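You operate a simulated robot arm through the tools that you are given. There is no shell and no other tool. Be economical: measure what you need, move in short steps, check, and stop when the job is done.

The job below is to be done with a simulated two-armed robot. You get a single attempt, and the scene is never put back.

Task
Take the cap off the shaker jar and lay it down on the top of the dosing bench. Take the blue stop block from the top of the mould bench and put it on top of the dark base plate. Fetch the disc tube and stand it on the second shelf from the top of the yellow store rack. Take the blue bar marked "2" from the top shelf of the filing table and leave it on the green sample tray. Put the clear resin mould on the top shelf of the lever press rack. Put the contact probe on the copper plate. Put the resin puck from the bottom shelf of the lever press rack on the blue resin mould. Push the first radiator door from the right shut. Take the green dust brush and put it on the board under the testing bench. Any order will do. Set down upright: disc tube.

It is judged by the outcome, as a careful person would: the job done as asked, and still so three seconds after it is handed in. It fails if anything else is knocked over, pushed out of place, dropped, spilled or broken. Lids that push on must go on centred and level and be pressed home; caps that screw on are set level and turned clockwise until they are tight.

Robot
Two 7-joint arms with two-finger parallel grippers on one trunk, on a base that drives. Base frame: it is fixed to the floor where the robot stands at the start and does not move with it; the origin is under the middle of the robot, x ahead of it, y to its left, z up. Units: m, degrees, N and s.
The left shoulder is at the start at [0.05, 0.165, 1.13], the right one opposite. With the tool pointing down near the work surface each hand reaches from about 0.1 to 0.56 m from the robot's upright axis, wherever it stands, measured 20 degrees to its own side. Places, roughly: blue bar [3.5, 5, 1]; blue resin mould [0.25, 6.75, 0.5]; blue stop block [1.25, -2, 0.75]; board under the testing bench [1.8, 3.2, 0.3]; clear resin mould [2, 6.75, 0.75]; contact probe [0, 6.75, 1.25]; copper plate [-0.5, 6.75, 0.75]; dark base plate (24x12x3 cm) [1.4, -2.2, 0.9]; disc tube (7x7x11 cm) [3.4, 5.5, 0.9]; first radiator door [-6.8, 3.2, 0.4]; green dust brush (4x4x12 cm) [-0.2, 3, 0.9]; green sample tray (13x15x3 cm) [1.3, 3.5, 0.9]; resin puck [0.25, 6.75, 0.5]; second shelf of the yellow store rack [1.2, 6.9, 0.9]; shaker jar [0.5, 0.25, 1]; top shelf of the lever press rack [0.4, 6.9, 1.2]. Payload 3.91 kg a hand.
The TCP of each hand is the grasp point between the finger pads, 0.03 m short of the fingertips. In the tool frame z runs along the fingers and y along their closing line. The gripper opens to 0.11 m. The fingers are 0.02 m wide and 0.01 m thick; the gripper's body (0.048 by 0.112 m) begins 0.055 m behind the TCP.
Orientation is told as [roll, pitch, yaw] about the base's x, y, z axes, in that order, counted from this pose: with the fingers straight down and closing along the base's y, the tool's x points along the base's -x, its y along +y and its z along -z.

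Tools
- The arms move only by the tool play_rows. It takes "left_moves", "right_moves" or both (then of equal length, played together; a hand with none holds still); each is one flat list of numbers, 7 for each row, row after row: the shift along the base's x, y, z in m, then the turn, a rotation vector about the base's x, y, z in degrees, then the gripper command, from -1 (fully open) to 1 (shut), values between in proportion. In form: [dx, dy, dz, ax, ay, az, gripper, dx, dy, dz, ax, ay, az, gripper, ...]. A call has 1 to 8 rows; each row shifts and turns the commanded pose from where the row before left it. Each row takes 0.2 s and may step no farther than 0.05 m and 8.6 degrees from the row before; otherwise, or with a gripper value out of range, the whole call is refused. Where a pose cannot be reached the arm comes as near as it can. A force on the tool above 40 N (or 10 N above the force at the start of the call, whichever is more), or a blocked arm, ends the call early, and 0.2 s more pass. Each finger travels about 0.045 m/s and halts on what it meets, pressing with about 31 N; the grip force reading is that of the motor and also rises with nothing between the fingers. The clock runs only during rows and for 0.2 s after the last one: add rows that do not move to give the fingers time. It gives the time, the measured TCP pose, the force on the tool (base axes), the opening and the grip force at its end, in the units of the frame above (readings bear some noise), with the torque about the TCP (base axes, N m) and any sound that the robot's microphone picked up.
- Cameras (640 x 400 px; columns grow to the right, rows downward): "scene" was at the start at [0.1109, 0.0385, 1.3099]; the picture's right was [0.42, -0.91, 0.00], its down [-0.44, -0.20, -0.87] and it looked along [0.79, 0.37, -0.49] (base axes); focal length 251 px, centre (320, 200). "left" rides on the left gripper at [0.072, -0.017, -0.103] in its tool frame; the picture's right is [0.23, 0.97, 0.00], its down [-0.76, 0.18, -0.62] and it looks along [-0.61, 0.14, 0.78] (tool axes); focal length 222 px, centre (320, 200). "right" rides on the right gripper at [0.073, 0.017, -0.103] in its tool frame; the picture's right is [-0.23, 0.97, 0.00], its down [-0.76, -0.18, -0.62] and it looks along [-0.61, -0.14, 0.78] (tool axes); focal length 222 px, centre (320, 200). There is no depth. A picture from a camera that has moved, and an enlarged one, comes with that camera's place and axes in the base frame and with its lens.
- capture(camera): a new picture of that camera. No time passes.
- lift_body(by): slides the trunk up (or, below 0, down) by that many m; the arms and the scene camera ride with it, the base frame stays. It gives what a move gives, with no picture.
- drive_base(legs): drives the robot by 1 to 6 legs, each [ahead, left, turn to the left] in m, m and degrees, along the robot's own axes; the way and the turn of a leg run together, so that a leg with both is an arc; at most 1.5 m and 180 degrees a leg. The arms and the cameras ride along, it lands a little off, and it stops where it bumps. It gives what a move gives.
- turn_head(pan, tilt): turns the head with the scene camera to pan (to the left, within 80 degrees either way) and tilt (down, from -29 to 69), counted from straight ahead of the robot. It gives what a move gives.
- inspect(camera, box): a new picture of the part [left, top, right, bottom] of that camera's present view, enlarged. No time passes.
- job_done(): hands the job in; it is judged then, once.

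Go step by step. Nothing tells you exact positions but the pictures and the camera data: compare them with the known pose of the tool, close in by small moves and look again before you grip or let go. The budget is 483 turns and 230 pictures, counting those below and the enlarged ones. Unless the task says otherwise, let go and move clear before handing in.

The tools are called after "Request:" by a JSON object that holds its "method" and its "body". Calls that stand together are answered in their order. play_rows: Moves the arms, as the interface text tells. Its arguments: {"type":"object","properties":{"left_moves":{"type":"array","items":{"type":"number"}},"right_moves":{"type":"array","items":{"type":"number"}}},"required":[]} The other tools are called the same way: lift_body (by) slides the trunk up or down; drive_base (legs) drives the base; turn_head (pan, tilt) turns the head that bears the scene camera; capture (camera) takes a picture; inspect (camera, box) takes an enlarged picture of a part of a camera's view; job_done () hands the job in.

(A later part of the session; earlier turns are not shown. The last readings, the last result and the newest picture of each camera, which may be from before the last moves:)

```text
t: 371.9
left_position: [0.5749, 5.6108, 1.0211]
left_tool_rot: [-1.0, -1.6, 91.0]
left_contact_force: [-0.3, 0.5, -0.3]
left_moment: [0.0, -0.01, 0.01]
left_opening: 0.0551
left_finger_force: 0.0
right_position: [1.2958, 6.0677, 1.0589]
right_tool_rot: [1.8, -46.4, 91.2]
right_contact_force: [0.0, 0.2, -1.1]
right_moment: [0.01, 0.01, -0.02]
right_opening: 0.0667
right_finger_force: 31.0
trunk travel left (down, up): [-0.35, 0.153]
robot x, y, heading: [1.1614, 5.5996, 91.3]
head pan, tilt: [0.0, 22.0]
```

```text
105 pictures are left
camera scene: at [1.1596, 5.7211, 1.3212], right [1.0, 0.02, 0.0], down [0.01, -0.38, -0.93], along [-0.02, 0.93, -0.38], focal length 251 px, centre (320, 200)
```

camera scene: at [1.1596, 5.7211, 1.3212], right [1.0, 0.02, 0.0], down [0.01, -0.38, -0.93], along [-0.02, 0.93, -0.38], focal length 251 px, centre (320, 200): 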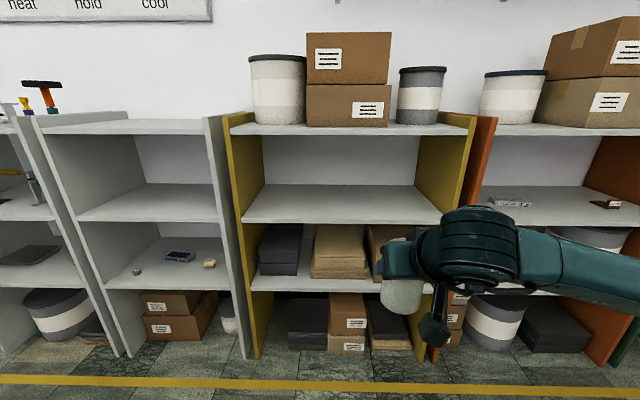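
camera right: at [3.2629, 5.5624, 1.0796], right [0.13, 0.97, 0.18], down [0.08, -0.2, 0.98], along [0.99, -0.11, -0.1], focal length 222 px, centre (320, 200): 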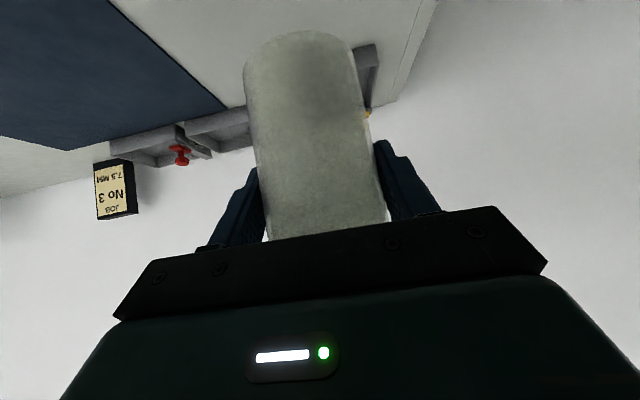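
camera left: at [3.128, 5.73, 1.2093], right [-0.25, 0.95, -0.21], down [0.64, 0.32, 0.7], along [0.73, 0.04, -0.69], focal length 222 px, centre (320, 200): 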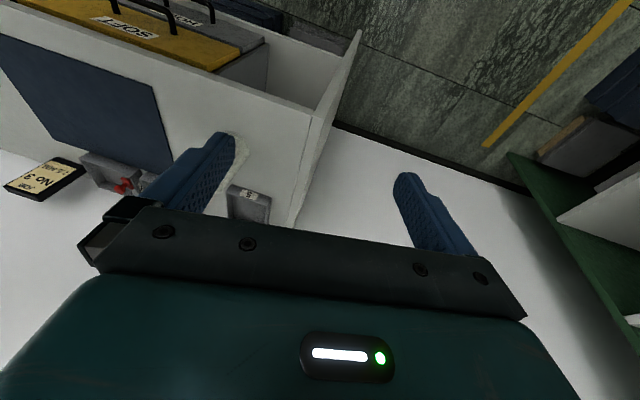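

Shelf 2 of the yellow rack is at z ≈ 0.855, with its front at y ≈ 6.67. I'll lower the tube to insertion height, tuck the left arm back and drive in.

Request:
{"method": "play_rows", "body": {"right_moves": [0, 0, -0.03, 0, 0, 0, 1, 0, 0, -0.03, 0, 0, 0, 1, 0, 0, -0.03, 0, 0, 0, 1, 0, 0, 0, 0, 0, 0, 1], "left_moves": [0, -0.04, 0, 0, 0, 0, 0, 0, -0.04, 0, 0, 0, 0, 0, 0, -0.04, 0, 0, 0, 0, 0, 0, -0.03, 0, 0, 0, 0, 0]}}

Request:
{"method": "drive_base", "body": {"legs": [[0.5, 0, -1]]}}

Request:
{"method": "capture", "body": {"camera": "scene"}}

```text
t: 372.9
left_position: [0.5756, 5.4585, 1.0207]
left_tool_rot: [-1.0, -1.6, 91.1]
left_contact_force: [-0.9, -0.3, -0.5]
left_moment: [-0.01, 0.01, -0.02]
left_opening: 0.055
left_finger_force: 0.1
right_position: [1.2941, 6.0664, 0.9693]
right_tool_rot: [1.7, -46.4, 91.1]
right_contact_force: [-0.1, 0.5, -0.5]
right_moment: [0.0, 0.0, 0.0]
right_opening: 0.0669
right_finger_force: 31.4
trunk travel left (down, up): [-0.35, 0.153]
robot x, y, heading: [1.1619, 5.5961, 91.2]
head pan, tilt: [0.0, 22.0]
```

```text
t: 375.8
left_position: [0.5661, 5.9734, 1.0208]
left_tool_rot: [-1.0, -1.7, 90.4]
left_contact_force: [1.0, -0.1, 1.1]
left_moment: [-0.02, 0.03, 0.01]
left_opening: 0.0549
left_finger_force: 0.2
right_position: [1.294, 6.5699, 0.9697]
right_tool_rot: [1.8, -46.4, 90.4]
right_contact_force: [0.5, 0.2, -1.2]
right_moment: [-0.02, 0.0, 0.05]
right_opening: 0.0669
right_finger_force: 31.0
trunk travel left (down, up): [-0.35, 0.153]
robot x, y, heading: [1.1537, 6.1031, 90.4]
head pan, tilt: [0.0, 22.0]
```

```text
104 pictures are left
camera scene: at [1.1537, 6.2257, 1.3212], right [1.0, 0.01, 0.0], down [0.0, -0.38, -0.93], along [-0.01, 0.93, -0.38], focal length 251 px, centre (320, 200)
```

scene: 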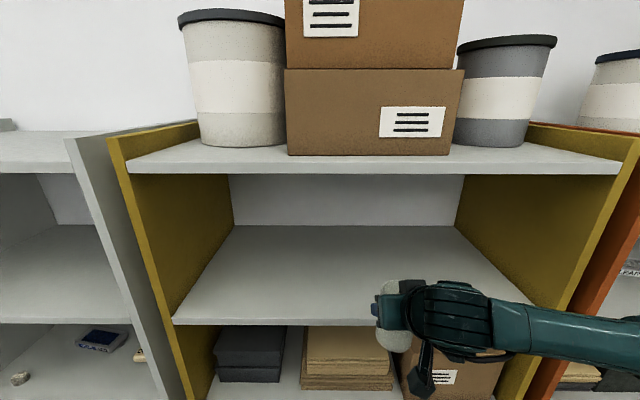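

The shelf height triangulates to about 0.876. I'll raise the tube slightly, then go in.

Request:
{"method": "play_rows", "body": {"right_moves": [0, 0, 0.02, 0, 0, 0, 1]}}

Request:
{"method": "drive_base", "body": {"legs": [[0.19, 0, 0]]}}

Request:
{"method": "capture", "body": {"camera": "scene"}}

Request:
{"method": "capture", "body": {"camera": "right"}}

```text
t: 376.2
left_position: [0.5663, 5.9726, 1.02]
left_tool_rot: [-1.0, -1.6, 90.4]
left_contact_force: [0.1, -0.7, -0.4]
left_moment: [0.01, -0.02, 0.0]
left_opening: 0.0551
left_finger_force: 0.0
right_position: [1.2953, 6.5691, 0.9893]
right_tool_rot: [1.8, -46.4, 90.4]
right_contact_force: [-0.5, 0.1, -0.4]
right_moment: [0.0, 0.02, -0.01]
right_opening: 0.0671
right_finger_force: 30.7
trunk travel left (down, up): [-0.35, 0.153]
robot x, y, heading: [1.156, 6.1037, 90.5]
head pan, tilt: [0.0, 22.0]
```

```text
t: 377.8
left_position: [0.5636, 6.1609, 1.0206]
left_tool_rot: [-1.0, -1.5, 90.4]
left_contact_force: [-0.6, 0.3, -0.3]
left_moment: [0.03, 0.01, -0.01]
left_opening: 0.0553
left_finger_force: 0.1
right_position: [1.2909, 6.7585, 0.9904]
right_tool_rot: [1.8, -46.4, 90.6]
right_contact_force: [0.2, -0.5, -1.5]
right_moment: [0.0, -0.01, 0.01]
right_opening: 0.0671
right_finger_force: 31.2
trunk travel left (down, up): [-0.35, 0.153]
robot x, y, heading: [1.153, 6.2959, 90.4]
head pan, tilt: [0.0, 22.0]
```

```text
103 pictures are left
camera scene: at [1.1519, 6.415, 1.3212], right [1.0, 0.01, 0.0], down [0.0, -0.38, -0.93], along [-0.01, 0.93, -0.38], focal length 251 px, centre (320, 200)
```

scene: 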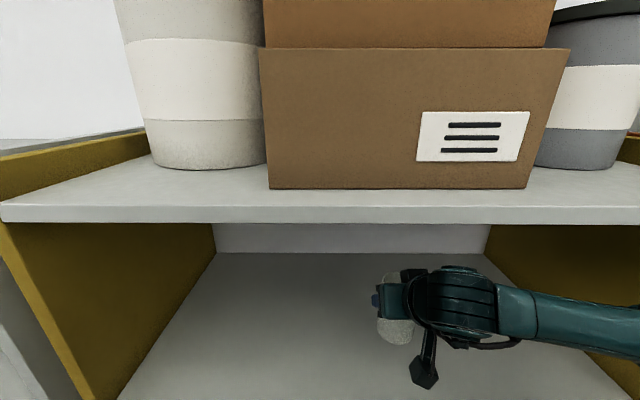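

```text
102 pictures are left
camera right: at [1.2788, 6.6346, 1.0092], right [-0.97, 0.13, 0.19], down [0.2, 0.08, 0.98], along [0.11, 0.99, -0.1], focal length 222 px, centre (320, 200)
```

right: 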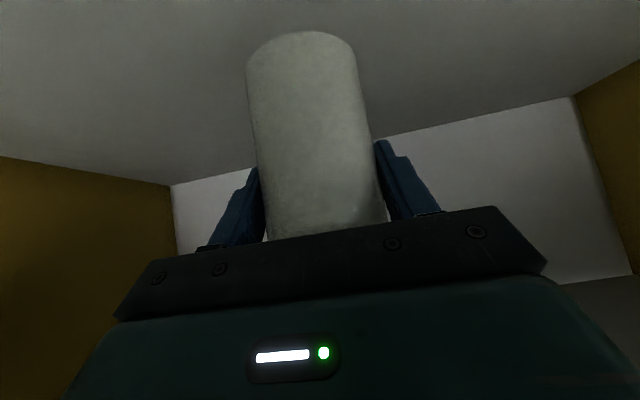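

Request:
{"method": "play_rows", "body": {"right_moves": [0, 0, -0.01, 0, 0, 0, 1, 0, 0, -0.008, 0, 0, 0, 1, 0, 0, -0.004, 0, 0, 0, 1]}}

Request:
{"method": "play_rows", "body": {"right_moves": [0, 0, -0.003, 0, 0, 0, 1, 0, 0, -0.003, 0, 0, 0, 1]}}

Request:
{"method": "play_rows", "body": {"right_moves": [0, 0, -0.003, 0, 0, 0, 1, 0, 0, -0.003, 0, 0, 0, 1]}}

```text
t: 378.6
left_position: [0.5659, 6.1614, 1.0206]
left_tool_rot: [-1.0, -1.7, 90.4]
left_contact_force: [0.4, -0.2, 0.1]
left_moment: [-0.03, 0.01, 0.01]
left_opening: 0.055
left_finger_force: 0.0
right_position: [1.2922, 6.7598, 0.9675]
right_tool_rot: [1.7, -46.5, 90.5]
right_contact_force: [-0.4, -0.1, -0.8]
right_moment: [-0.01, -0.04, -0.01]
right_opening: 0.0668
right_finger_force: 30.7
trunk travel left (down, up): [-0.35, 0.153]
robot x, y, heading: [1.1544, 6.2938, 90.3]
head pan, tilt: [0.0, 22.0]
```

```text
t: 379.2
left_position: [0.5663, 6.1616, 1.0222]
left_tool_rot: [-1.0, -1.6, 90.6]
left_contact_force: [0.2, 0.1, -0.3]
left_moment: [0.03, -0.03, -0.01]
left_opening: 0.055
left_finger_force: 0.1
right_position: [1.2913, 6.7596, 0.9615]
right_tool_rot: [1.8, -46.4, 90.4]
right_contact_force: [-0.5, -0.1, -0.3]
right_moment: [0.02, -0.01, -0.02]
right_opening: 0.0667
right_finger_force: 30.4
trunk travel left (down, up): [-0.35, 0.153]
robot x, y, heading: [1.1557, 6.2852, 90.6]
head pan, tilt: [0.0, 22.0]
```

```text
t: 379.8
left_position: [0.5645, 6.1613, 1.0203]
left_tool_rot: [-1.0, -1.6, 90.6]
left_contact_force: [0.2, -1.2, -0.4]
left_moment: [0.0, 0.02, 0.01]
left_opening: 0.0552
left_finger_force: 0.0
right_position: [1.2915, 6.7598, 0.9555]
right_tool_rot: [1.8, -46.5, 90.5]
right_contact_force: [0.7, 0.3, -0.8]
right_moment: [0.01, 0.02, 0.02]
right_opening: 0.0669
right_finger_force: 30.6
trunk travel left (down, up): [-0.35, 0.153]
robot x, y, heading: [1.1524, 6.2954, 90.5]
head pan, tilt: [0.0, 22.0]
```

Request:
{"method": "play_rows", "body": {"right_moves": [0, 0, -0.003, 0, 0, 0, 1, 0, 0, -0.003, 0, 0, 0, 1]}}

Request:
{"method": "play_rows", "body": {"right_moves": [0, 0, -0.003, 0, 0, 0, 1, 0, 0, -0.003, 0, 0, 0, 1]}}

Request:
{"method": "inspect", "body": {"camera": "scene", "box": [340, 240, 460, 400]}}

```text
t: 380.4
left_position: [0.5658, 6.1613, 1.0203]
left_tool_rot: [-1.0, -1.5, 90.4]
left_contact_force: [-0.4, -0.4, 0.2]
left_moment: [-0.01, -0.03, -0.02]
left_opening: 0.0553
left_finger_force: 0.0
right_position: [1.2916, 6.7591, 0.9502]
right_tool_rot: [1.8, -46.4, 90.5]
right_contact_force: [0.6, -0.6, -0.2]
right_moment: [-0.01, 0.01, -0.02]
right_opening: 0.0668
right_finger_force: 31.0
trunk travel left (down, up): [-0.35, 0.153]
robot x, y, heading: [1.1546, 6.2935, 90.5]
head pan, tilt: [0.0, 22.0]
```

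```text
t: 381.0
left_position: [0.5642, 6.1599, 1.021]
left_tool_rot: [-1.0, -1.7, 90.5]
left_contact_force: [0.3, -0.1, -0.2]
left_moment: [0.0, 0.01, 0.03]
left_opening: 0.0549
left_finger_force: 0.0
right_position: [1.2907, 6.7588, 0.9438]
right_tool_rot: [1.8, -46.5, 90.5]
right_contact_force: [-0.4, 0.3, -0.4]
right_moment: [-0.02, 0.0, -0.01]
right_opening: 0.067
right_finger_force: 30.6
trunk travel left (down, up): [-0.35, 0.153]
robot x, y, heading: [1.1514, 6.2907, 90.2]
head pan, tilt: [0.0, 22.0]
```

```text
2.50 times, centred on (400, 320) of scene
camera zoom: at [1.1519, 6.4144, 1.3213], right [1.0, 0.01, 0.0], down [0.0, -0.37, -0.93], along [-0.01, 0.93, -0.37], focal length 627 px, centre (120, -100)
```

zoom: 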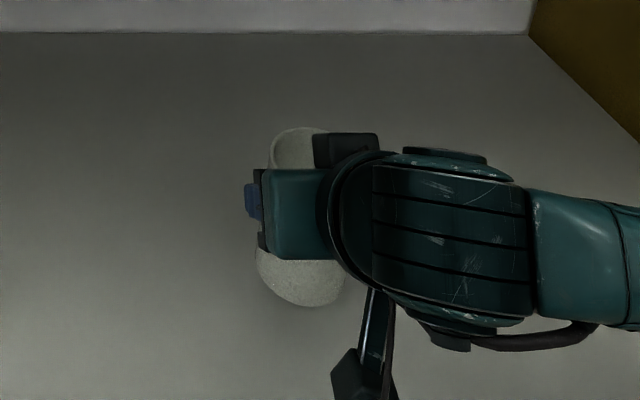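

Not yet touching. I'll lower further.

Request:
{"method": "play_rows", "body": {"right_moves": [0, 0, -0.003, 0, 0, 0, 1, 0, 0, -0.003, 0, 0, 0, 1]}}

Request:
{"method": "play_rows", "body": {"right_moves": [0, 0, -0.003, 0, 0, 0, 1, 0, 0, -0.003, 0, 0, 0, 1]}}

Request:
{"method": "play_rows", "body": {"right_moves": [0, 0, -0.003, 0, 0, 0, 1, 0, 0, -0.003, 0, 0, 0, 1]}}

```text
t: 381.6
left_position: [0.5641, 6.1609, 1.0201]
left_tool_rot: [-1.0, -1.6, 90.5]
left_contact_force: [-0.8, -0.1, 0.7]
left_moment: [0.03, 0.0, 0.0]
left_opening: 0.055
left_finger_force: 0.1
right_position: [1.2895, 6.7588, 0.9379]
right_tool_rot: [1.8, -46.4, 90.4]
right_contact_force: [0.1, -0.5, -1.1]
right_moment: [0.01, 0.02, 0.0]
right_opening: 0.0667
right_finger_force: 30.4
trunk travel left (down, up): [-0.35, 0.153]
robot x, y, heading: [1.1539, 6.2902, 90.4]
head pan, tilt: [0.0, 22.0]
```

```text
t: 382.2
left_position: [0.5656, 6.1611, 1.0209]
left_tool_rot: [-1.1, -1.6, 90.4]
left_contact_force: [0.6, 0.7, 0.5]
left_moment: [-0.03, 0.04, 0.03]
left_opening: 0.055
left_finger_force: 0.1
right_position: [1.2902, 6.7592, 0.9309]
right_tool_rot: [1.9, -46.4, 90.6]
right_contact_force: [-0.4, 0.3, 0.2]
right_moment: [-0.01, 0.01, -0.01]
right_opening: 0.0669
right_finger_force: 30.7
trunk travel left (down, up): [-0.35, 0.153]
robot x, y, heading: [1.1533, 6.2921, 90.4]
head pan, tilt: [0.0, 22.0]
```

```text
t: 382.8
left_position: [0.564, 6.1597, 1.0207]
left_tool_rot: [-1.0, -1.6, 90.4]
left_contact_force: [-0.4, -0.4, -0.1]
left_moment: [0.03, 0.0, 0.0]
left_opening: 0.0549
left_finger_force: 0.0
right_position: [1.291, 6.7583, 0.9287]
right_tool_rot: [1.8, -47.2, 90.4]
right_contact_force: [1.3, -1.9, 20.5]
right_moment: [-0.39, -0.65, 0.0]
right_opening: 0.0669
right_finger_force: 31.3
trunk travel left (down, up): [-0.35, 0.153]
robot x, y, heading: [1.151, 6.2961, 90.4]
head pan, tilt: [0.0, 22.0]
```

Contact. I'll ease off, release and back out along the tool axis.

Request:
{"method": "play_rows", "body": {"right_moves": [0, 0, 0.003, 0, 0, 0, 1, 0, 0, 0, 0, 0, 0, -1, 0, 0, 0, 0, 0, 0, -1, 0, 0, 0, 0, 0, 0, -1, 0, -0.02, 0.019, 0, 0, 0, -1, 0, -0.03, 0.028, 0, 0, 0, -1, 0, -0.03, 0.028, 0, 0, 0, -1]}}

Request:
{"method": "drive_base", "body": {"legs": [[-0.35, 0, 0]]}}

Request:
{"method": "capture", "body": {"camera": "scene"}}

```text
t: 384.4
left_position: [0.565, 6.1606, 1.019]
left_tool_rot: [-1.0, -1.6, 90.3]
left_contact_force: [0.1, 0.0, 0.6]
left_moment: [-0.02, -0.04, 0.02]
left_opening: 0.0551
left_finger_force: 0.1
right_position: [1.2871, 6.6914, 1.0053]
right_tool_rot: [1.8, -46.4, 90.6]
right_contact_force: [-0.2, 0.2, 0.0]
right_moment: [0.0, 0.03, -0.02]
right_opening: 0.1097
right_finger_force: 0.1
right hand out of reach, approached as far as the arm can: row 7
trunk travel left (down, up): [-0.35, 0.153]
robot x, y, heading: [1.1548, 6.2925, 90.5]
head pan, tilt: [0.0, 22.0]
```

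```text
t: 386.6
left_position: [0.5675, 5.8116, 1.0215]
left_tool_rot: [-0.9, -1.5, 90.4]
left_contact_force: [0.2, -0.9, -0.4]
left_moment: [0.02, -0.04, -0.01]
left_opening: 0.0549
left_finger_force: 0.0
right_position: [1.2901, 6.3412, 1.005]
right_tool_rot: [1.9, -46.4, 90.5]
right_contact_force: [-0.1, 0.1, 0.4]
right_moment: [0.02, 0.0, -0.01]
right_opening: 0.1098
right_finger_force: 0.0
trunk travel left (down, up): [-0.35, 0.153]
robot x, y, heading: [1.1628, 5.9409, 90.4]
head pan, tilt: [0.0, 22.0]
```

```text
100 pictures are left
camera scene: at [1.1551, 6.0653, 1.3213], right [1.0, 0.01, 0.0], down [0.0, -0.37, -0.93], along [-0.01, 0.93, -0.37], focal length 251 px, centre (320, 200)
```

scene: 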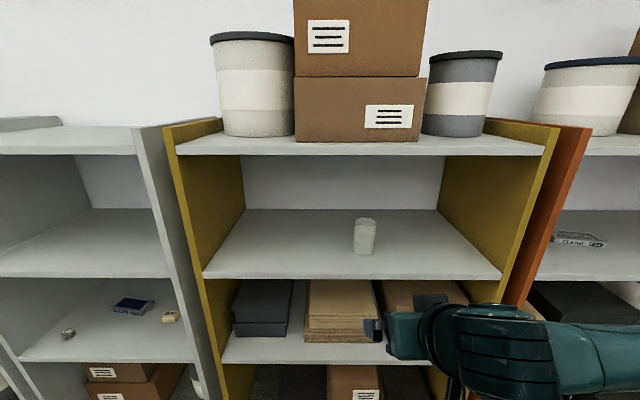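

The tube stands on the second shelf. Next is the clear resin mould on the orange rack's second shelf; I'll shift right to face it.

Request:
{"method": "drive_base", "body": {"legs": [[0, -0.78, 0]]}}

Request:
{"method": "turn_head", "body": {"pan": 0, "tilt": 30}}

Request:
{"method": "capture", "body": {"camera": "scene"}}

Request:
{"method": "capture", "body": {"camera": "right"}}

```text
t: 393.9
left_position: [1.3474, 5.8174, 1.0208]
left_tool_rot: [-0.9, -1.7, 90.7]
left_contact_force: [0.8, -0.5, -0.2]
left_moment: [0.01, 0.01, -0.02]
left_opening: 0.0551
left_finger_force: 0.1
right_position: [2.0657, 6.351, 1.0048]
right_tool_rot: [1.8, -46.4, 90.8]
right_contact_force: [0.0, -0.2, 0.5]
right_moment: [0.01, -0.05, -0.03]
right_opening: 0.11
right_finger_force: 0.1
trunk travel left (down, up): [-0.35, 0.153]
robot x, y, heading: [1.9351, 5.9501, 90.7]
head pan, tilt: [0.0, 22.0]
```

```text
t: 394.6
left_position: [1.3465, 5.8187, 1.0208]
left_tool_rot: [-1.0, -1.6, 90.6]
left_contact_force: [-0.5, 0.4, -0.4]
left_moment: [0.0, -0.02, -0.02]
left_opening: 0.0546
left_finger_force: 0.0
right_position: [2.0652, 6.3512, 1.0059]
right_tool_rot: [1.9, -46.3, 90.8]
right_contact_force: [-0.1, -0.2, -0.7]
right_moment: [0.0, -0.02, -0.02]
right_opening: 0.1101
right_finger_force: 0.0
trunk travel left (down, up): [-0.35, 0.153]
robot x, y, heading: [1.9349, 5.9544, 90.8]
head pan, tilt: [0.0, 30.0]
```

```text
99 pictures are left
camera scene: at [1.9321, 6.0722, 1.3085], right [1.0, 0.01, 0.0], down [0.01, -0.5, -0.87], along [-0.01, 0.87, -0.5], focal length 251 px, centre (320, 200)
```

scene: 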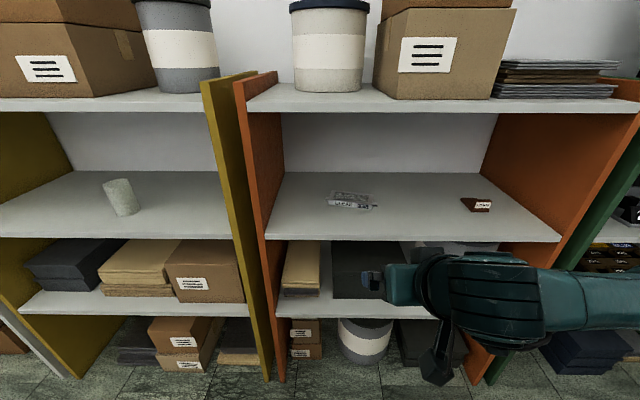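

```text
98 pictures are left
camera right: at [2.0532, 6.2269, 1.0243], right [-0.98, 0.12, 0.19], down [0.2, 0.08, 0.98], along [0.1, 0.99, -0.1], focal length 222 px, centre (320, 200)
```

right: 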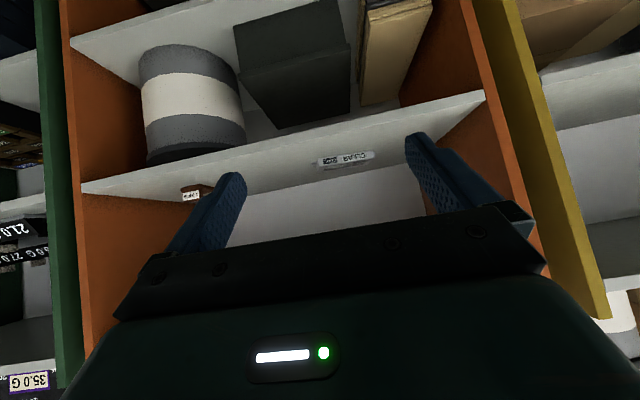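

Request:
{"method": "inspect", "body": {"camera": "scene", "box": [290, 170, 410, 245]}}

Request:
{"method": "inspect", "body": {"camera": "right", "box": [240, 120, 440, 245]}}

```text
5.33 times, centred on (350, 208) of scene
camera zoom: at [1.9321, 6.0722, 1.3085], right [1.0, 0.01, 0.0], down [0.01, -0.5, -0.87], along [-0.01, 0.87, -0.5], focal length 1337 px, centre (160, 160)
```

zoom: 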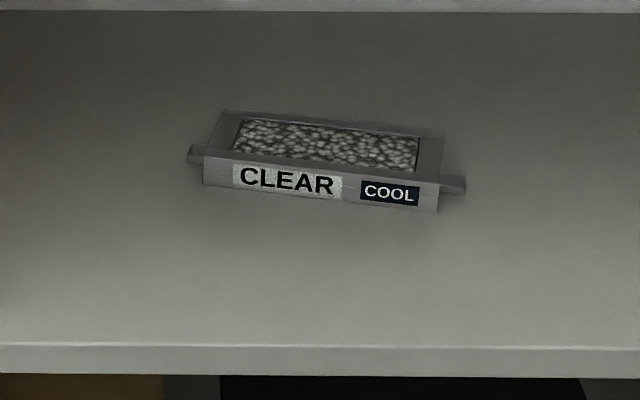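

```text
3.20 times, centred on (340, 182) of right
camera zoom: at [2.0532, 6.2269, 1.0243], right [-0.98, 0.12, 0.19], down [0.2, 0.08, 0.98], along [0.1, 0.99, -0.1], focal length 711 px, centre (256, 256)
```

zoom: 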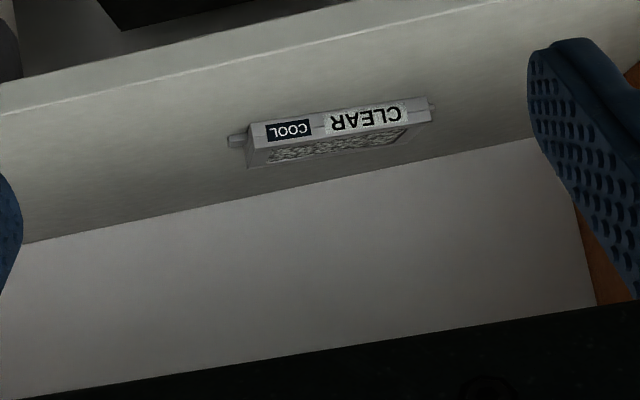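

The mould (about 15 × 6.5 × 3 cm, open-topped) is centred near (2.03, 6.84), turned about -12°. I'll grip it front-to-back with a vertical hand, which fits under the shelf above. First I'll reorient the hand outside.

Request:
{"method": "play_rows", "body": {"right_moves": [0, 0, 0.01, -7.8, 0, 0, -1, 0, 0, 0.01, -7.8, 0, 0, -1, 0, 0, 0, -7.8, 0, 0, -1, 0, 0, 0, -7.8, 0, 0, -1, 0, 0, 0, -7.6, 0, 0, -1, 0, 0, 0, -7.6, 0, 0, -1, 0, 0, 0, 0, 0, -8.5, -1, 0, 0, 0, 0, 0, -8.5, -1]}}

Request:
{"method": "play_rows", "body": {"right_moves": [0, 0, 0, 0, 0, -8.5, -1, 0, 0, 0, 0, 0, -8.5, -1, 0, 0, 0, 0, 0, -8.5, -1, 0, 0, 0, 0, 0, -8.5, -1, 0, 0, 0, 0, 0, -8.5, -1, 0, 0, 0, 0, 0, -8.5, -1, 0, 0, 0, 0, 0, -8.5, -1, 0, 0, 0, 0, 0, -8.5, -1]}}

Request:
{"method": "play_rows", "body": {"right_moves": [0, 0, -0.03, 0, 0, -8.5, -1, 0, 0, -0.03, 0, 0, -8.5, -1, 0, 0, -0.025, 0, 0, 0, -1]}}

Request:
{"method": "capture", "body": {"camera": "scene"}}

```text
t: 396.4
left_position: [1.3457, 5.8191, 1.0207]
left_tool_rot: [-0.9, -1.6, 90.7]
left_contact_force: [-0.5, 0.4, 0.6]
left_moment: [0.02, 0.0, 0.01]
left_opening: 0.0552
left_finger_force: 0.1
right_position: [2.0659, 6.3508, 1.0246]
right_tool_rot: [2.3, 0.0, 73.4]
right_contact_force: [0.5, 0.8, -1.3]
right_moment: [0.03, 0.03, -0.01]
right_opening: 0.1103
right_finger_force: 0.1
trunk travel left (down, up): [-0.35, 0.153]
robot x, y, heading: [1.938, 5.9519, 90.7]
head pan, tilt: [0.0, 30.0]
```

```text
t: 398.2
left_position: [1.346, 5.8183, 1.0214]
left_tool_rot: [-1.0, -1.5, 90.7]
left_contact_force: [0.7, 0.2, 0.4]
left_moment: [-0.01, -0.01, 0.01]
left_opening: 0.0552
left_finger_force: 0.0
right_position: [2.0657, 6.3516, 1.0255]
right_tool_rot: [2.4, -0.1, 5.3]
right_contact_force: [0.0, -0.3, 1.0]
right_moment: [-0.02, -0.03, 0.01]
right_opening: 0.11
right_finger_force: 0.1
trunk travel left (down, up): [-0.35, 0.153]
robot x, y, heading: [1.9329, 5.9491, 90.6]
head pan, tilt: [0.0, 30.0]
```

```text
t: 399.0
left_position: [1.3464, 5.8175, 1.0201]
left_tool_rot: [-1.0, -1.7, 90.7]
left_contact_force: [0.1, -0.2, 0.1]
left_moment: [-0.04, -0.04, -0.01]
left_opening: 0.0549
left_finger_force: 0.0
right_position: [2.0656, 6.3511, 0.9403]
right_tool_rot: [2.4, 0.0, -11.5]
right_contact_force: [-1.0, -0.3, 0.1]
right_moment: [0.01, 0.05, 0.02]
right_opening: 0.1101
right_finger_force: 0.1
trunk travel left (down, up): [-0.35, 0.153]
robot x, y, heading: [1.9336, 5.9524, 90.6]
head pan, tilt: [0.0, 30.0]
```

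```text
95 pictures are left
camera scene: at [1.9322, 6.0723, 1.3085], right [1.0, 0.01, 0.0], down [0.01, -0.5, -0.87], along [-0.01, 0.87, -0.5], focal length 251 px, centre (320, 200)
```

scene: 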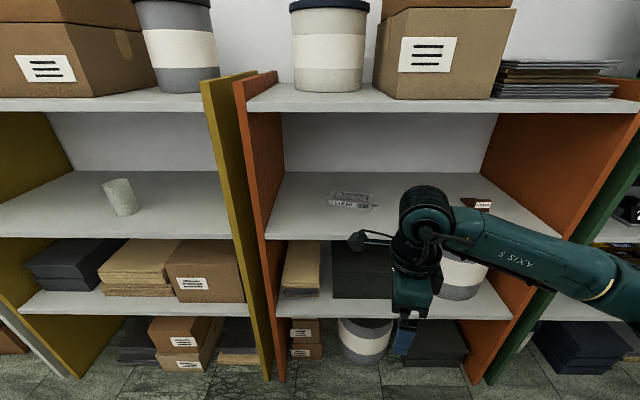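

Request:
{"method": "play_rows", "body": {"right_moves": [-0.02, 0, -0.022, -2.3, 0, 0, -1]}}

Request:
{"method": "drive_base", "body": {"legs": [[0.32, 0, 0]]}}

Request:
{"method": "capture", "body": {"camera": "scene"}}

Request:
{"method": "capture", "body": {"camera": "right"}}

```text
t: 399.4
left_position: [1.3468, 5.8187, 1.0198]
left_tool_rot: [-1.0, -1.6, 90.7]
left_contact_force: [0.2, -0.8, 0.5]
left_moment: [-0.02, 0.04, -0.01]
left_opening: 0.0549
left_finger_force: 0.1
right_position: [2.0449, 6.3528, 0.9177]
right_tool_rot: [0.1, -0.5, -11.5]
right_contact_force: [0.1, -0.3, 0.3]
right_moment: [-0.01, -0.01, 0.01]
right_opening: 0.1101
right_finger_force: 0.1
trunk travel left (down, up): [-0.35, 0.153]
robot x, y, heading: [1.9323, 5.9516, 90.7]
head pan, tilt: [0.0, 30.0]
```

```text
t: 401.5
left_position: [1.342, 6.1379, 1.0198]
left_tool_rot: [-1.0, -1.7, 90.9]
left_contact_force: [1.2, -0.1, 0.3]
left_moment: [-0.02, 0.01, 0.0]
left_opening: 0.0549
left_finger_force: 0.1
right_position: [2.0388, 6.673, 0.9177]
right_tool_rot: [0.1, -0.5, -11.2]
right_contact_force: [-0.3, -0.1, -0.4]
right_moment: [0.0, 0.02, 0.02]
right_opening: 0.1099
right_finger_force: 0.1
trunk travel left (down, up): [-0.35, 0.153]
robot x, y, heading: [1.9306, 6.2741, 90.8]
head pan, tilt: [0.0, 30.0]
```

```text
94 pictures are left
camera scene: at [1.927, 6.3935, 1.3084], right [1.0, 0.02, 0.0], down [0.01, -0.5, -0.87], along [-0.01, 0.87, -0.5], focal length 251 px, centre (320, 200)
```

scene: 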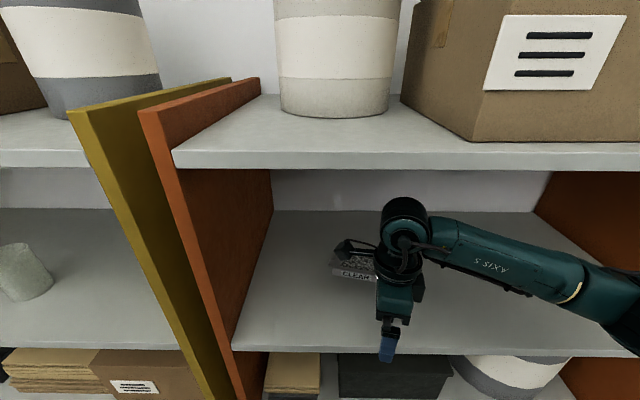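

```text
93 pictures are left
camera right: at [1.9708, 6.7046, 1.0206], right [0.41, 0.91, 0.0], down [0.71, -0.32, 0.63], along [0.57, -0.26, -0.78], focal length 222 px, centre (320, 200)
```

right: 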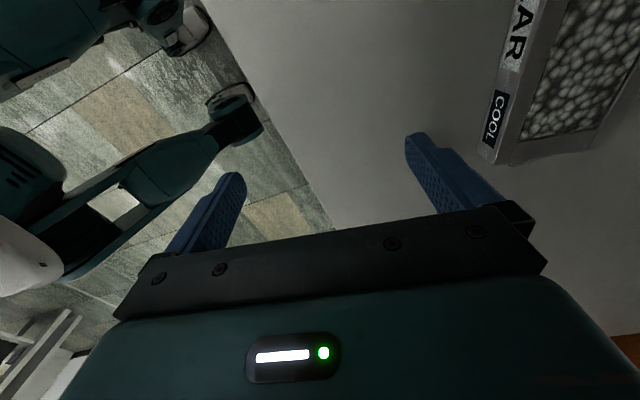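

The mould's front-right corner is confirmed, so its centre is at about (2.032, 6.845). Extending the hand over it.

Request:
{"method": "play_rows", "body": {"right_moves": [-0.001, 0.034, 0, 0, 0, 0, -1, -0.001, 0.034, 0, 0, 0, 0, -1, -0.001, 0.034, 0, 0, 0, 0, -1, -0.002, 0.034, 0, 0, 0, 0, -1, -0.002, 0.034, 0, 0, 0, 0, -1]}}

Request:
{"method": "capture", "body": {"camera": "right"}}

Request:
{"method": "capture", "body": {"camera": "scene"}}

```text
t: 402.7
left_position: [1.3423, 6.1377, 1.0205]
left_tool_rot: [-1.1, -1.5, 90.8]
left_contact_force: [0.6, -0.1, -0.2]
left_moment: [0.0, -0.04, 0.0]
left_opening: 0.055
left_finger_force: 0.1
right_position: [2.0322, 6.8431, 0.9179]
right_tool_rot: [0.1, -0.5, -11.3]
right_contact_force: [0.1, -0.2, -0.4]
right_moment: [-0.03, 0.0, -0.02]
right_opening: 0.1099
right_finger_force: 0.2
trunk travel left (down, up): [-0.35, 0.153]
robot x, y, heading: [1.9265, 6.2736, 90.8]
head pan, tilt: [0.0, 30.0]
```

```text
92 pictures are left
camera right: at [1.9635, 6.8749, 1.0212], right [0.41, 0.91, 0.0], down [0.71, -0.32, 0.63], along [0.57, -0.26, -0.78], focal length 222 px, centre (320, 200)
```

right: 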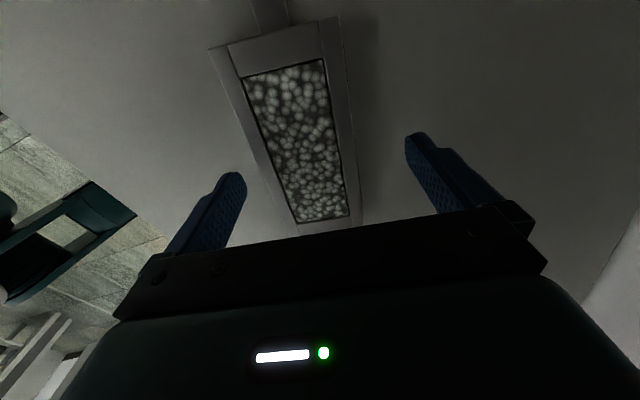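

```text
91 pictures are left
camera scene: at [1.9267, 6.3932, 1.3084], right [1.0, 0.02, 0.0], down [0.01, -0.5, -0.87], along [-0.01, 0.87, -0.5], focal length 251 px, centre (320, 200)
```

scene: 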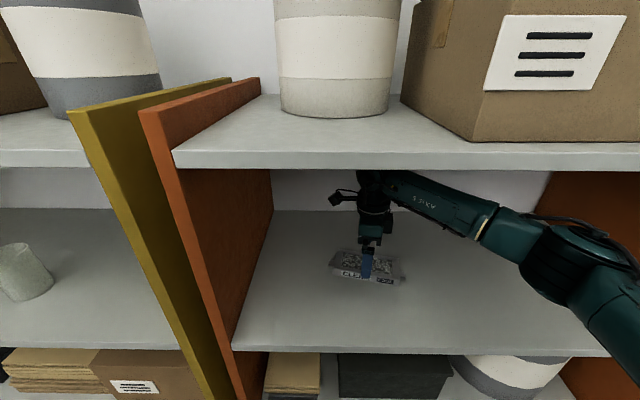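

Alignment is very good. Lowering and closing gently.

Request:
{"method": "play_rows", "body": {"right_moves": [0, 0, -0.015, 0, 0, 0, -1, 0, 0, -0.014, 0, 0, 0, -1]}}

Request:
{"method": "play_rows", "body": {"right_moves": [0, 0, 0, 0, 0, 0, 1, 0, 0, 0, 0, 0, 0, 1, 0, 0, 0, 0, 0, 0, 1, 0, 0, 0, 0, 0, 0, 1]}}

Request:
{"method": "capture", "body": {"camera": "right"}}

```text
t: 403.3
left_position: [1.3424, 6.1365, 1.0215]
left_tool_rot: [-0.9, -1.7, 90.8]
left_contact_force: [0.3, -0.2, -0.7]
left_moment: [0.03, -0.05, -0.03]
left_opening: 0.0551
left_finger_force: 0.0
right_position: [2.0328, 6.8429, 0.8897]
right_tool_rot: [0.2, -0.5, -11.3]
right_contact_force: [2.0, -1.0, 6.6]
right_moment: [-0.44, 0.04, 0.15]
right_opening: 0.1101
right_finger_force: 0.1
trunk travel left (down, up): [-0.35, 0.153]
robot x, y, heading: [1.9324, 6.2709, 90.8]
head pan, tilt: [0.0, 30.0]
```

```text
t: 404.3
left_position: [1.3422, 6.1366, 1.0195]
left_tool_rot: [-1.0, -1.6, 91.0]
left_contact_force: [0.0, 0.4, 0.4]
left_moment: [-0.02, 0.01, 0.01]
left_opening: 0.055
left_finger_force: 0.0
right_position: [2.0308, 6.8433, 0.8898]
right_tool_rot: [0.1, -0.3, -11.3]
right_contact_force: [-1.3, -6.0, 10.2]
right_moment: [-0.6, 0.18, 0.0]
right_opening: 0.0695
right_finger_force: 30.6
trunk travel left (down, up): [-0.35, 0.153]
robot x, y, heading: [1.9334, 6.2722, 90.9]
head pan, tilt: [0.0, 30.0]
```

```text
90 pictures are left
camera right: at [1.9628, 6.8734, 0.9934], right [0.41, 0.91, 0.0], down [0.71, -0.32, 0.63], along [0.57, -0.26, -0.78], focal length 222 px, centre (320, 200)
```

right: 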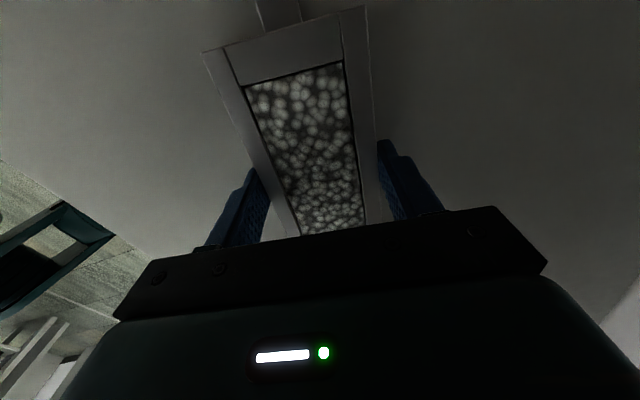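

Gripped. Lifting slightly and drawing it out.

Request:
{"method": "play_rows", "body": {"right_moves": [0, 0, 0.01, 0, 0, 0, 1, 0, 0, 0.015, 0, 0, 0, 1, 0, 0, 0.005, 0, 0, 0, 1]}}

Request:
{"method": "drive_base", "body": {"legs": [[-0.45, 0, 0]]}}

Request:
{"method": "capture", "body": {"camera": "right"}}

```text
t: 405.1
left_position: [1.3417, 6.1372, 1.0193]
left_tool_rot: [-0.9, -1.6, 90.9]
left_contact_force: [0.0, -0.3, -0.3]
left_moment: [0.01, 0.0, -0.02]
left_opening: 0.0548
left_finger_force: 0.1
right_position: [2.0328, 6.8427, 0.9175]
right_tool_rot: [0.1, -0.5, -11.4]
right_contact_force: [-0.4, -0.8, -5.2]
right_moment: [0.04, 0.01, -0.01]
right_opening: 0.0698
right_finger_force: 31.0
trunk travel left (down, up): [-0.35, 0.153]
robot x, y, heading: [1.9269, 6.2721, 91.1]
head pan, tilt: [0.0, 30.0]
```

```text
t: 407.8
left_position: [1.3485, 5.6876, 1.0207]
left_tool_rot: [-1.0, -1.4, 90.8]
left_contact_force: [0.0, -0.3, 0.6]
left_moment: [-0.02, 0.0, -0.03]
left_opening: 0.0548
left_finger_force: 0.0
right_position: [2.0409, 6.3933, 0.9183]
right_tool_rot: [0.0, -0.5, -11.4]
right_contact_force: [-0.3, -0.3, -5.4]
right_moment: [0.03, 0.03, 0.02]
right_opening: 0.0696
right_finger_force: 30.7
trunk travel left (down, up): [-0.35, 0.153]
robot x, y, heading: [1.9354, 5.8261, 91.1]
head pan, tilt: [0.0, 30.0]
```

```text
89 pictures are left
camera right: at [1.9716, 6.4243, 1.0216], right [0.41, 0.91, 0.0], down [0.71, -0.32, 0.63], along [0.57, -0.26, -0.78], focal length 222 px, centre (320, 200)
```

right: 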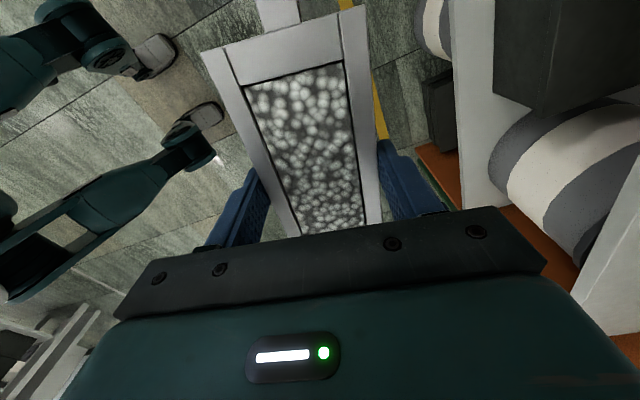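

The mould hangs level and balanced. I'll raise it and carry it to the lever press rack, the second grey rack at x ≈ 0.4.

Request:
{"method": "lift_body", "body": {"by": 0.15}}

Request:
{"method": "play_rows", "body": {"right_moves": [0, -0.005, 0.03, 0, 0, 0, 1, 0, -0.005, 0.03, 0, 0, 0, 1, 0, -0.005, 0.03, 0, 0, 0, 1, 0, -0.005, 0.03, 0, 0, 0, 1, 0, -0.005, 0.03, 0, 0, 0, 1, 0, -0.005, 0.03, 0, 0, 0, 1, 0, 0, 0.03, 0, 0, 0, 1, 0, 0, 0.02, 0, 0, 0, 1]}}

Request:
{"method": "drive_base", "body": {"legs": [[0, 1.0, 0], [0, 0.6, 0]]}}

Request:
{"method": "capture", "body": {"camera": "scene"}}

```text
t: 409.6
left_position: [1.3494, 5.689, 1.172]
left_tool_rot: [-1.0, -1.5, 90.8]
left_contact_force: [0.0, -0.3, 0.4]
left_moment: [-0.02, -0.02, 0.01]
left_opening: 0.055
left_finger_force: 0.0
right_position: [2.0406, 6.3934, 1.0687]
right_tool_rot: [0.1, -0.5, -11.3]
right_contact_force: [0.0, 0.4, -5.2]
right_moment: [0.0, -0.04, 0.03]
right_opening: 0.0695
right_finger_force: 31.4
trunk travel left (down, up): [-0.5, 0.003]
robot x, y, heading: [1.935, 5.8252, 90.9]
head pan, tilt: [0.0, 30.0]
```

```text
t: 411.4
left_position: [1.3492, 5.6875, 1.1705]
left_tool_rot: [-1.0, -1.7, 90.7]
left_contact_force: [0.0, -1.2, 0.1]
left_moment: [0.0, 0.04, 0.0]
left_opening: 0.0549
left_finger_force: 0.1
right_position: [2.0401, 6.3635, 1.2986]
right_tool_rot: [0.1, -0.5, -11.4]
right_contact_force: [0.0, -0.6, -4.7]
right_moment: [0.01, 0.01, -0.03]
right_opening: 0.0698
right_finger_force: 31.1
trunk travel left (down, up): [-0.5, 0.003]
robot x, y, heading: [1.9392, 5.8238, 91.1]
head pan, tilt: [0.0, 30.0]
```

```text
t: 425.8
left_position: [-0.2464, 5.66, 1.1711]
left_tool_rot: [-1.0, -1.6, 91.0]
left_contact_force: [-0.5, -0.3, -0.1]
left_moment: [-0.01, -0.01, 0.01]
left_opening: 0.0549
left_finger_force: 0.0
right_position: [0.4419, 6.3385, 1.2987]
right_tool_rot: [0.1, -0.5, -11.1]
right_contact_force: [1.0, -0.2, -5.7]
right_moment: [-0.03, -0.01, 0.0]
right_opening: 0.0697
right_finger_force: 30.8
trunk travel left (down, up): [-0.5, 0.003]
robot x, y, heading: [0.3405, 5.8001, 91.2]
head pan, tilt: [0.0, 30.0]
```

```text
88 pictures are left
camera scene: at [0.3381, 5.9174, 1.4584], right [1.0, 0.02, 0.0], down [0.01, -0.5, -0.87], along [-0.02, 0.87, -0.5], focal length 251 px, centre (320, 200)
```

scene: 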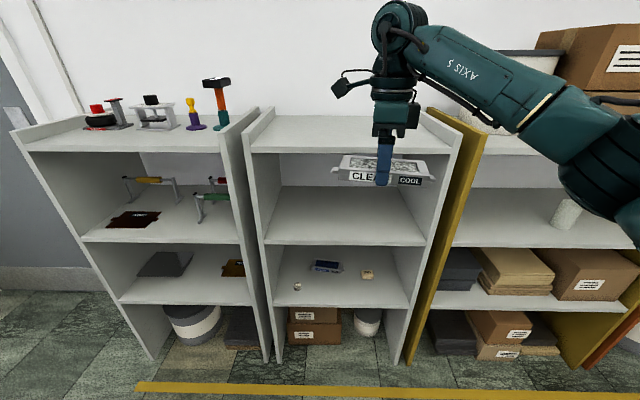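

Request:
{"method": "drive_base", "body": {"legs": [[0.43, 0, 0]]}}

Request:
{"method": "play_rows", "body": {"right_moves": [0, 0, -0.02, 0, 0, 0, 1, 0, 0, -0.015, 0, 0, 0, 1]}}

Request:
{"method": "capture", "body": {"camera": "scene"}}

```text
t: 428.4
left_position: [-0.2542, 6.0847, 1.1708]
left_tool_rot: [-1.1, -1.5, 91.0]
left_contact_force: [-0.2, 0.5, 0.0]
left_moment: [-0.02, -0.01, 0.01]
left_opening: 0.0549
left_finger_force: 0.1
right_position: [0.4363, 6.7619, 1.296]
right_tool_rot: [0.1, -0.6, -11.3]
right_contact_force: [-0.1, -0.3, -5.3]
right_moment: [0.01, 0.0, -0.04]
right_opening: 0.0698
right_finger_force: 31.2
trunk travel left (down, up): [-0.5, 0.003]
robot x, y, heading: [0.3325, 6.222, 91.0]
head pan, tilt: [0.0, 30.0]
```

```text
t: 429.0
left_position: [-0.2539, 6.0858, 1.1707]
left_tool_rot: [-1.0, -1.6, 91.0]
left_contact_force: [1.0, 0.6, -0.6]
left_moment: [-0.04, 0.0, -0.01]
left_opening: 0.0555
left_finger_force: 0.1
right_position: [0.4348, 6.7611, 1.2622]
right_tool_rot: [0.0, -0.5, -11.3]
right_contact_force: [-0.1, -0.5, -5.2]
right_moment: [0.01, 0.01, 0.0]
right_opening: 0.0696
right_finger_force: 31.1
trunk travel left (down, up): [-0.5, 0.003]
robot x, y, heading: [0.3342, 6.2204, 90.9]
head pan, tilt: [0.0, 30.0]
```

```text
87 pictures are left
camera scene: at [0.3307, 6.3412, 1.4584], right [1.0, 0.02, 0.0], down [0.01, -0.5, -0.87], along [-0.01, 0.87, -0.5], focal length 251 px, centre (320, 200)
```

scene: 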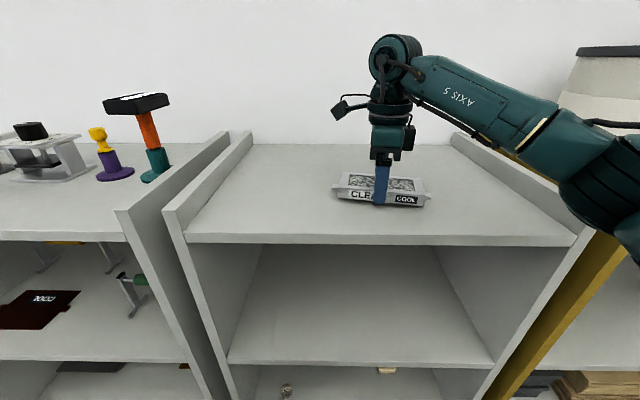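

Over the top shelf. Lowering in small steps to contact.

Request:
{"method": "play_rows", "body": {"right_moves": [0, 0, -0.005, 0, 0, 0, 1, 0, 0, -0.004, 0, 0, 0, 1]}}

Request:
{"method": "play_rows", "body": {"right_moves": [0, 0, -0.003, 0, 0, 0, 1, 0, 0, -0.003, 0, 0, 0, 1]}}

Request:
{"method": "play_rows", "body": {"right_moves": [0, 0, -0.003, 0, 0, 0, 1, 0, 0, -0.002, 0, 0, 0, 1]}}

```text
t: 429.6
left_position: [-0.2542, 6.0853, 1.1722]
left_tool_rot: [-1.0, -1.6, 90.8]
left_contact_force: [0.2, -0.2, 0.5]
left_moment: [-0.01, -0.01, 0.01]
left_opening: 0.0551
left_finger_force: 0.1
right_position: [0.4363, 6.7622, 1.2532]
right_tool_rot: [0.2, -0.5, -11.3]
right_contact_force: [-0.8, -0.4, -4.9]
right_moment: [0.02, -0.02, 0.02]
right_opening: 0.0699
right_finger_force: 30.9
trunk travel left (down, up): [-0.5, 0.003]
robot x, y, heading: [0.3321, 6.2207, 90.8]
head pan, tilt: [0.0, 30.0]
```

```text
t: 430.2
left_position: [-0.2541, 6.0845, 1.1697]
left_tool_rot: [-1.0, -1.7, 90.8]
left_contact_force: [0.0, -0.8, -0.3]
left_moment: [0.0, -0.03, 0.02]
left_opening: 0.0548
left_finger_force: 0.0
right_position: [0.4357, 6.7603, 1.2499]
right_tool_rot: [0.3, -0.4, -11.3]
right_contact_force: [0.4, 6.2, 12.7]
right_moment: [-0.57, -0.55, 0.22]
right_opening: 0.0699
right_finger_force: 30.6
trunk travel left (down, up): [-0.5, 0.003]
robot x, y, heading: [0.3309, 6.2187, 90.9]
head pan, tilt: [0.0, 30.0]
```

```text
t: 430.7
left_position: [-0.2543, 6.0836, 1.1689]
left_tool_rot: [-1.1, -1.5, 90.9]
left_contact_force: [-0.3, -0.5, 0.2]
left_moment: [0.0, 0.01, 0.01]
left_opening: 0.0548
left_finger_force: 0.0
right_position: [0.4361, 6.7598, 1.2504]
right_tool_rot: [0.7, 0.0, -11.4]
right_contact_force: [0.7, -1.5, 9.3]
right_moment: [-0.73, -0.47, 0.01]
right_opening: 0.0699
right_finger_force: 30.6
trunk travel left (down, up): [-0.5, 0.003]
robot x, y, heading: [0.3308, 6.2241, 91.1]
head pan, tilt: [0.0, 30.0]
stopped in row 2 (right hand): the force on the tool passed its limit at 44 N (the readings are from after the stop); the commanded pose is now the measured one
```

Contact on the shelf. Releasing and rising.

Request:
{"method": "play_rows", "body": {"right_moves": [0, 0, 0.001, 0, 0, 0, 1, 0, 0, 0, 0, 0, 0, -1, 0, 0, 0, 0, 0, 0, -1, 0, 0, 0, 0, 0, 0, -1, 0, 0, 0.03, 0, 0, 0, -1, 0, 0, 0.04, 0, 0, 0, -1]}}

Request:
{"method": "drive_base", "body": {"legs": [[-0.4, 0, 0]]}}

Request:
{"method": "turn_head", "body": {"pan": 25, "tilt": 30}}

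Request:
{"method": "capture", "body": {"camera": "scene"}}

```text
t: 432.1
left_position: [-0.2544, 6.0841, 1.1698]
left_tool_rot: [-1.0, -1.6, 90.9]
left_contact_force: [0.8, -0.5, 1.7]
left_moment: [0.02, 0.03, 0.02]
left_opening: 0.055
left_finger_force: 0.1
right_position: [0.4356, 6.7599, 1.3201]
right_tool_rot: [0.6, -0.2, -11.3]
right_contact_force: [0.2, 0.2, -1.1]
right_moment: [-0.01, 0.01, 0.0]
right_opening: 0.1102
right_finger_force: 0.1
trunk travel left (down, up): [-0.5, 0.003]
robot x, y, heading: [0.3363, 6.2184, 91.0]
head pan, tilt: [0.0, 30.0]
```

```text
t: 434.6
left_position: [-0.2476, 5.6834, 1.1699]
left_tool_rot: [-1.0, -1.6, 90.7]
left_contact_force: [-0.5, -0.2, -0.5]
left_moment: [-0.01, -0.03, 0.0]
left_opening: 0.0549
left_finger_force: 0.0
right_position: [0.4439, 6.3583, 1.3204]
right_tool_rot: [0.6, -0.1, -11.6]
right_contact_force: [0.1, -0.1, 0.8]
right_moment: [0.0, -0.02, 0.01]
right_opening: 0.1098
right_finger_force: 0.0
trunk travel left (down, up): [-0.5, 0.003]
robot x, y, heading: [0.3387, 5.818, 91.0]
head pan, tilt: [0.0, 30.0]
```

```text
t: 435.5
left_position: [-0.2485, 5.6835, 1.1693]
left_tool_rot: [-1.1, -1.7, 90.7]
left_contact_force: [0.0, -0.6, 0.0]
left_moment: [-0.01, 0.01, -0.01]
left_opening: 0.0547
left_finger_force: 0.0
right_position: [0.4441, 6.3595, 1.3207]
right_tool_rot: [0.6, -0.1, -11.5]
right_contact_force: [0.4, -0.5, 0.8]
right_moment: [0.02, -0.03, 0.01]
right_opening: 0.11
right_finger_force: 0.0
trunk travel left (down, up): [-0.5, 0.003]
robot x, y, heading: [0.3383, 5.8146, 90.9]
head pan, tilt: [25.0, 30.0]
```

```text
86 pictures are left
camera scene: at [0.2992, 5.9293, 1.4585], right [0.9, 0.43, 0.0], down [0.22, -0.45, -0.87], along [-0.38, 0.78, -0.5], focal length 251 px, centre (320, 200)
```

scene: 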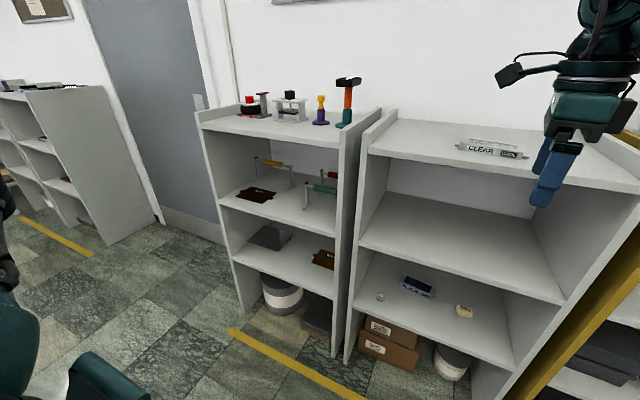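

The clear mould is on the top shelf. Now a closer look at the leftmost rack, for the contact probe and copper plate, and at the lower shelf.

Request:
{"method": "inspect", "body": {"camera": "scene", "box": [200, 70, 380, 182]}}

Request:
{"method": "inspect", "body": {"camera": "scene", "box": [220, 150, 500, 325]}}

```text
3.56 times, centred on (290, 126) of scene
camera zoom: at [0.2992, 5.9293, 1.4585], right [0.9, 0.43, 0.0], down [0.22, -0.45, -0.87], along [-0.38, 0.78, -0.5], focal length 891 px, centre (427, 463)
```

zoom: 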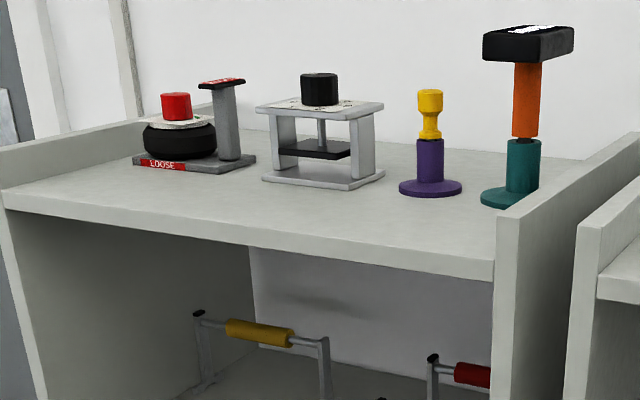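

```text
2.29 times, centred on (360, 238) of scene
camera zoom: at [0.2992, 5.9293, 1.4585], right [0.9, 0.43, 0.0], down [0.22, -0.45, -0.87], along [-0.38, 0.78, -0.5], focal length 573 px, centre (229, 114)
```

zoom: 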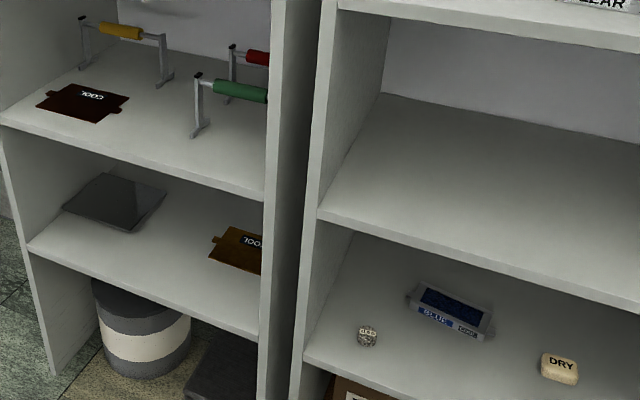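

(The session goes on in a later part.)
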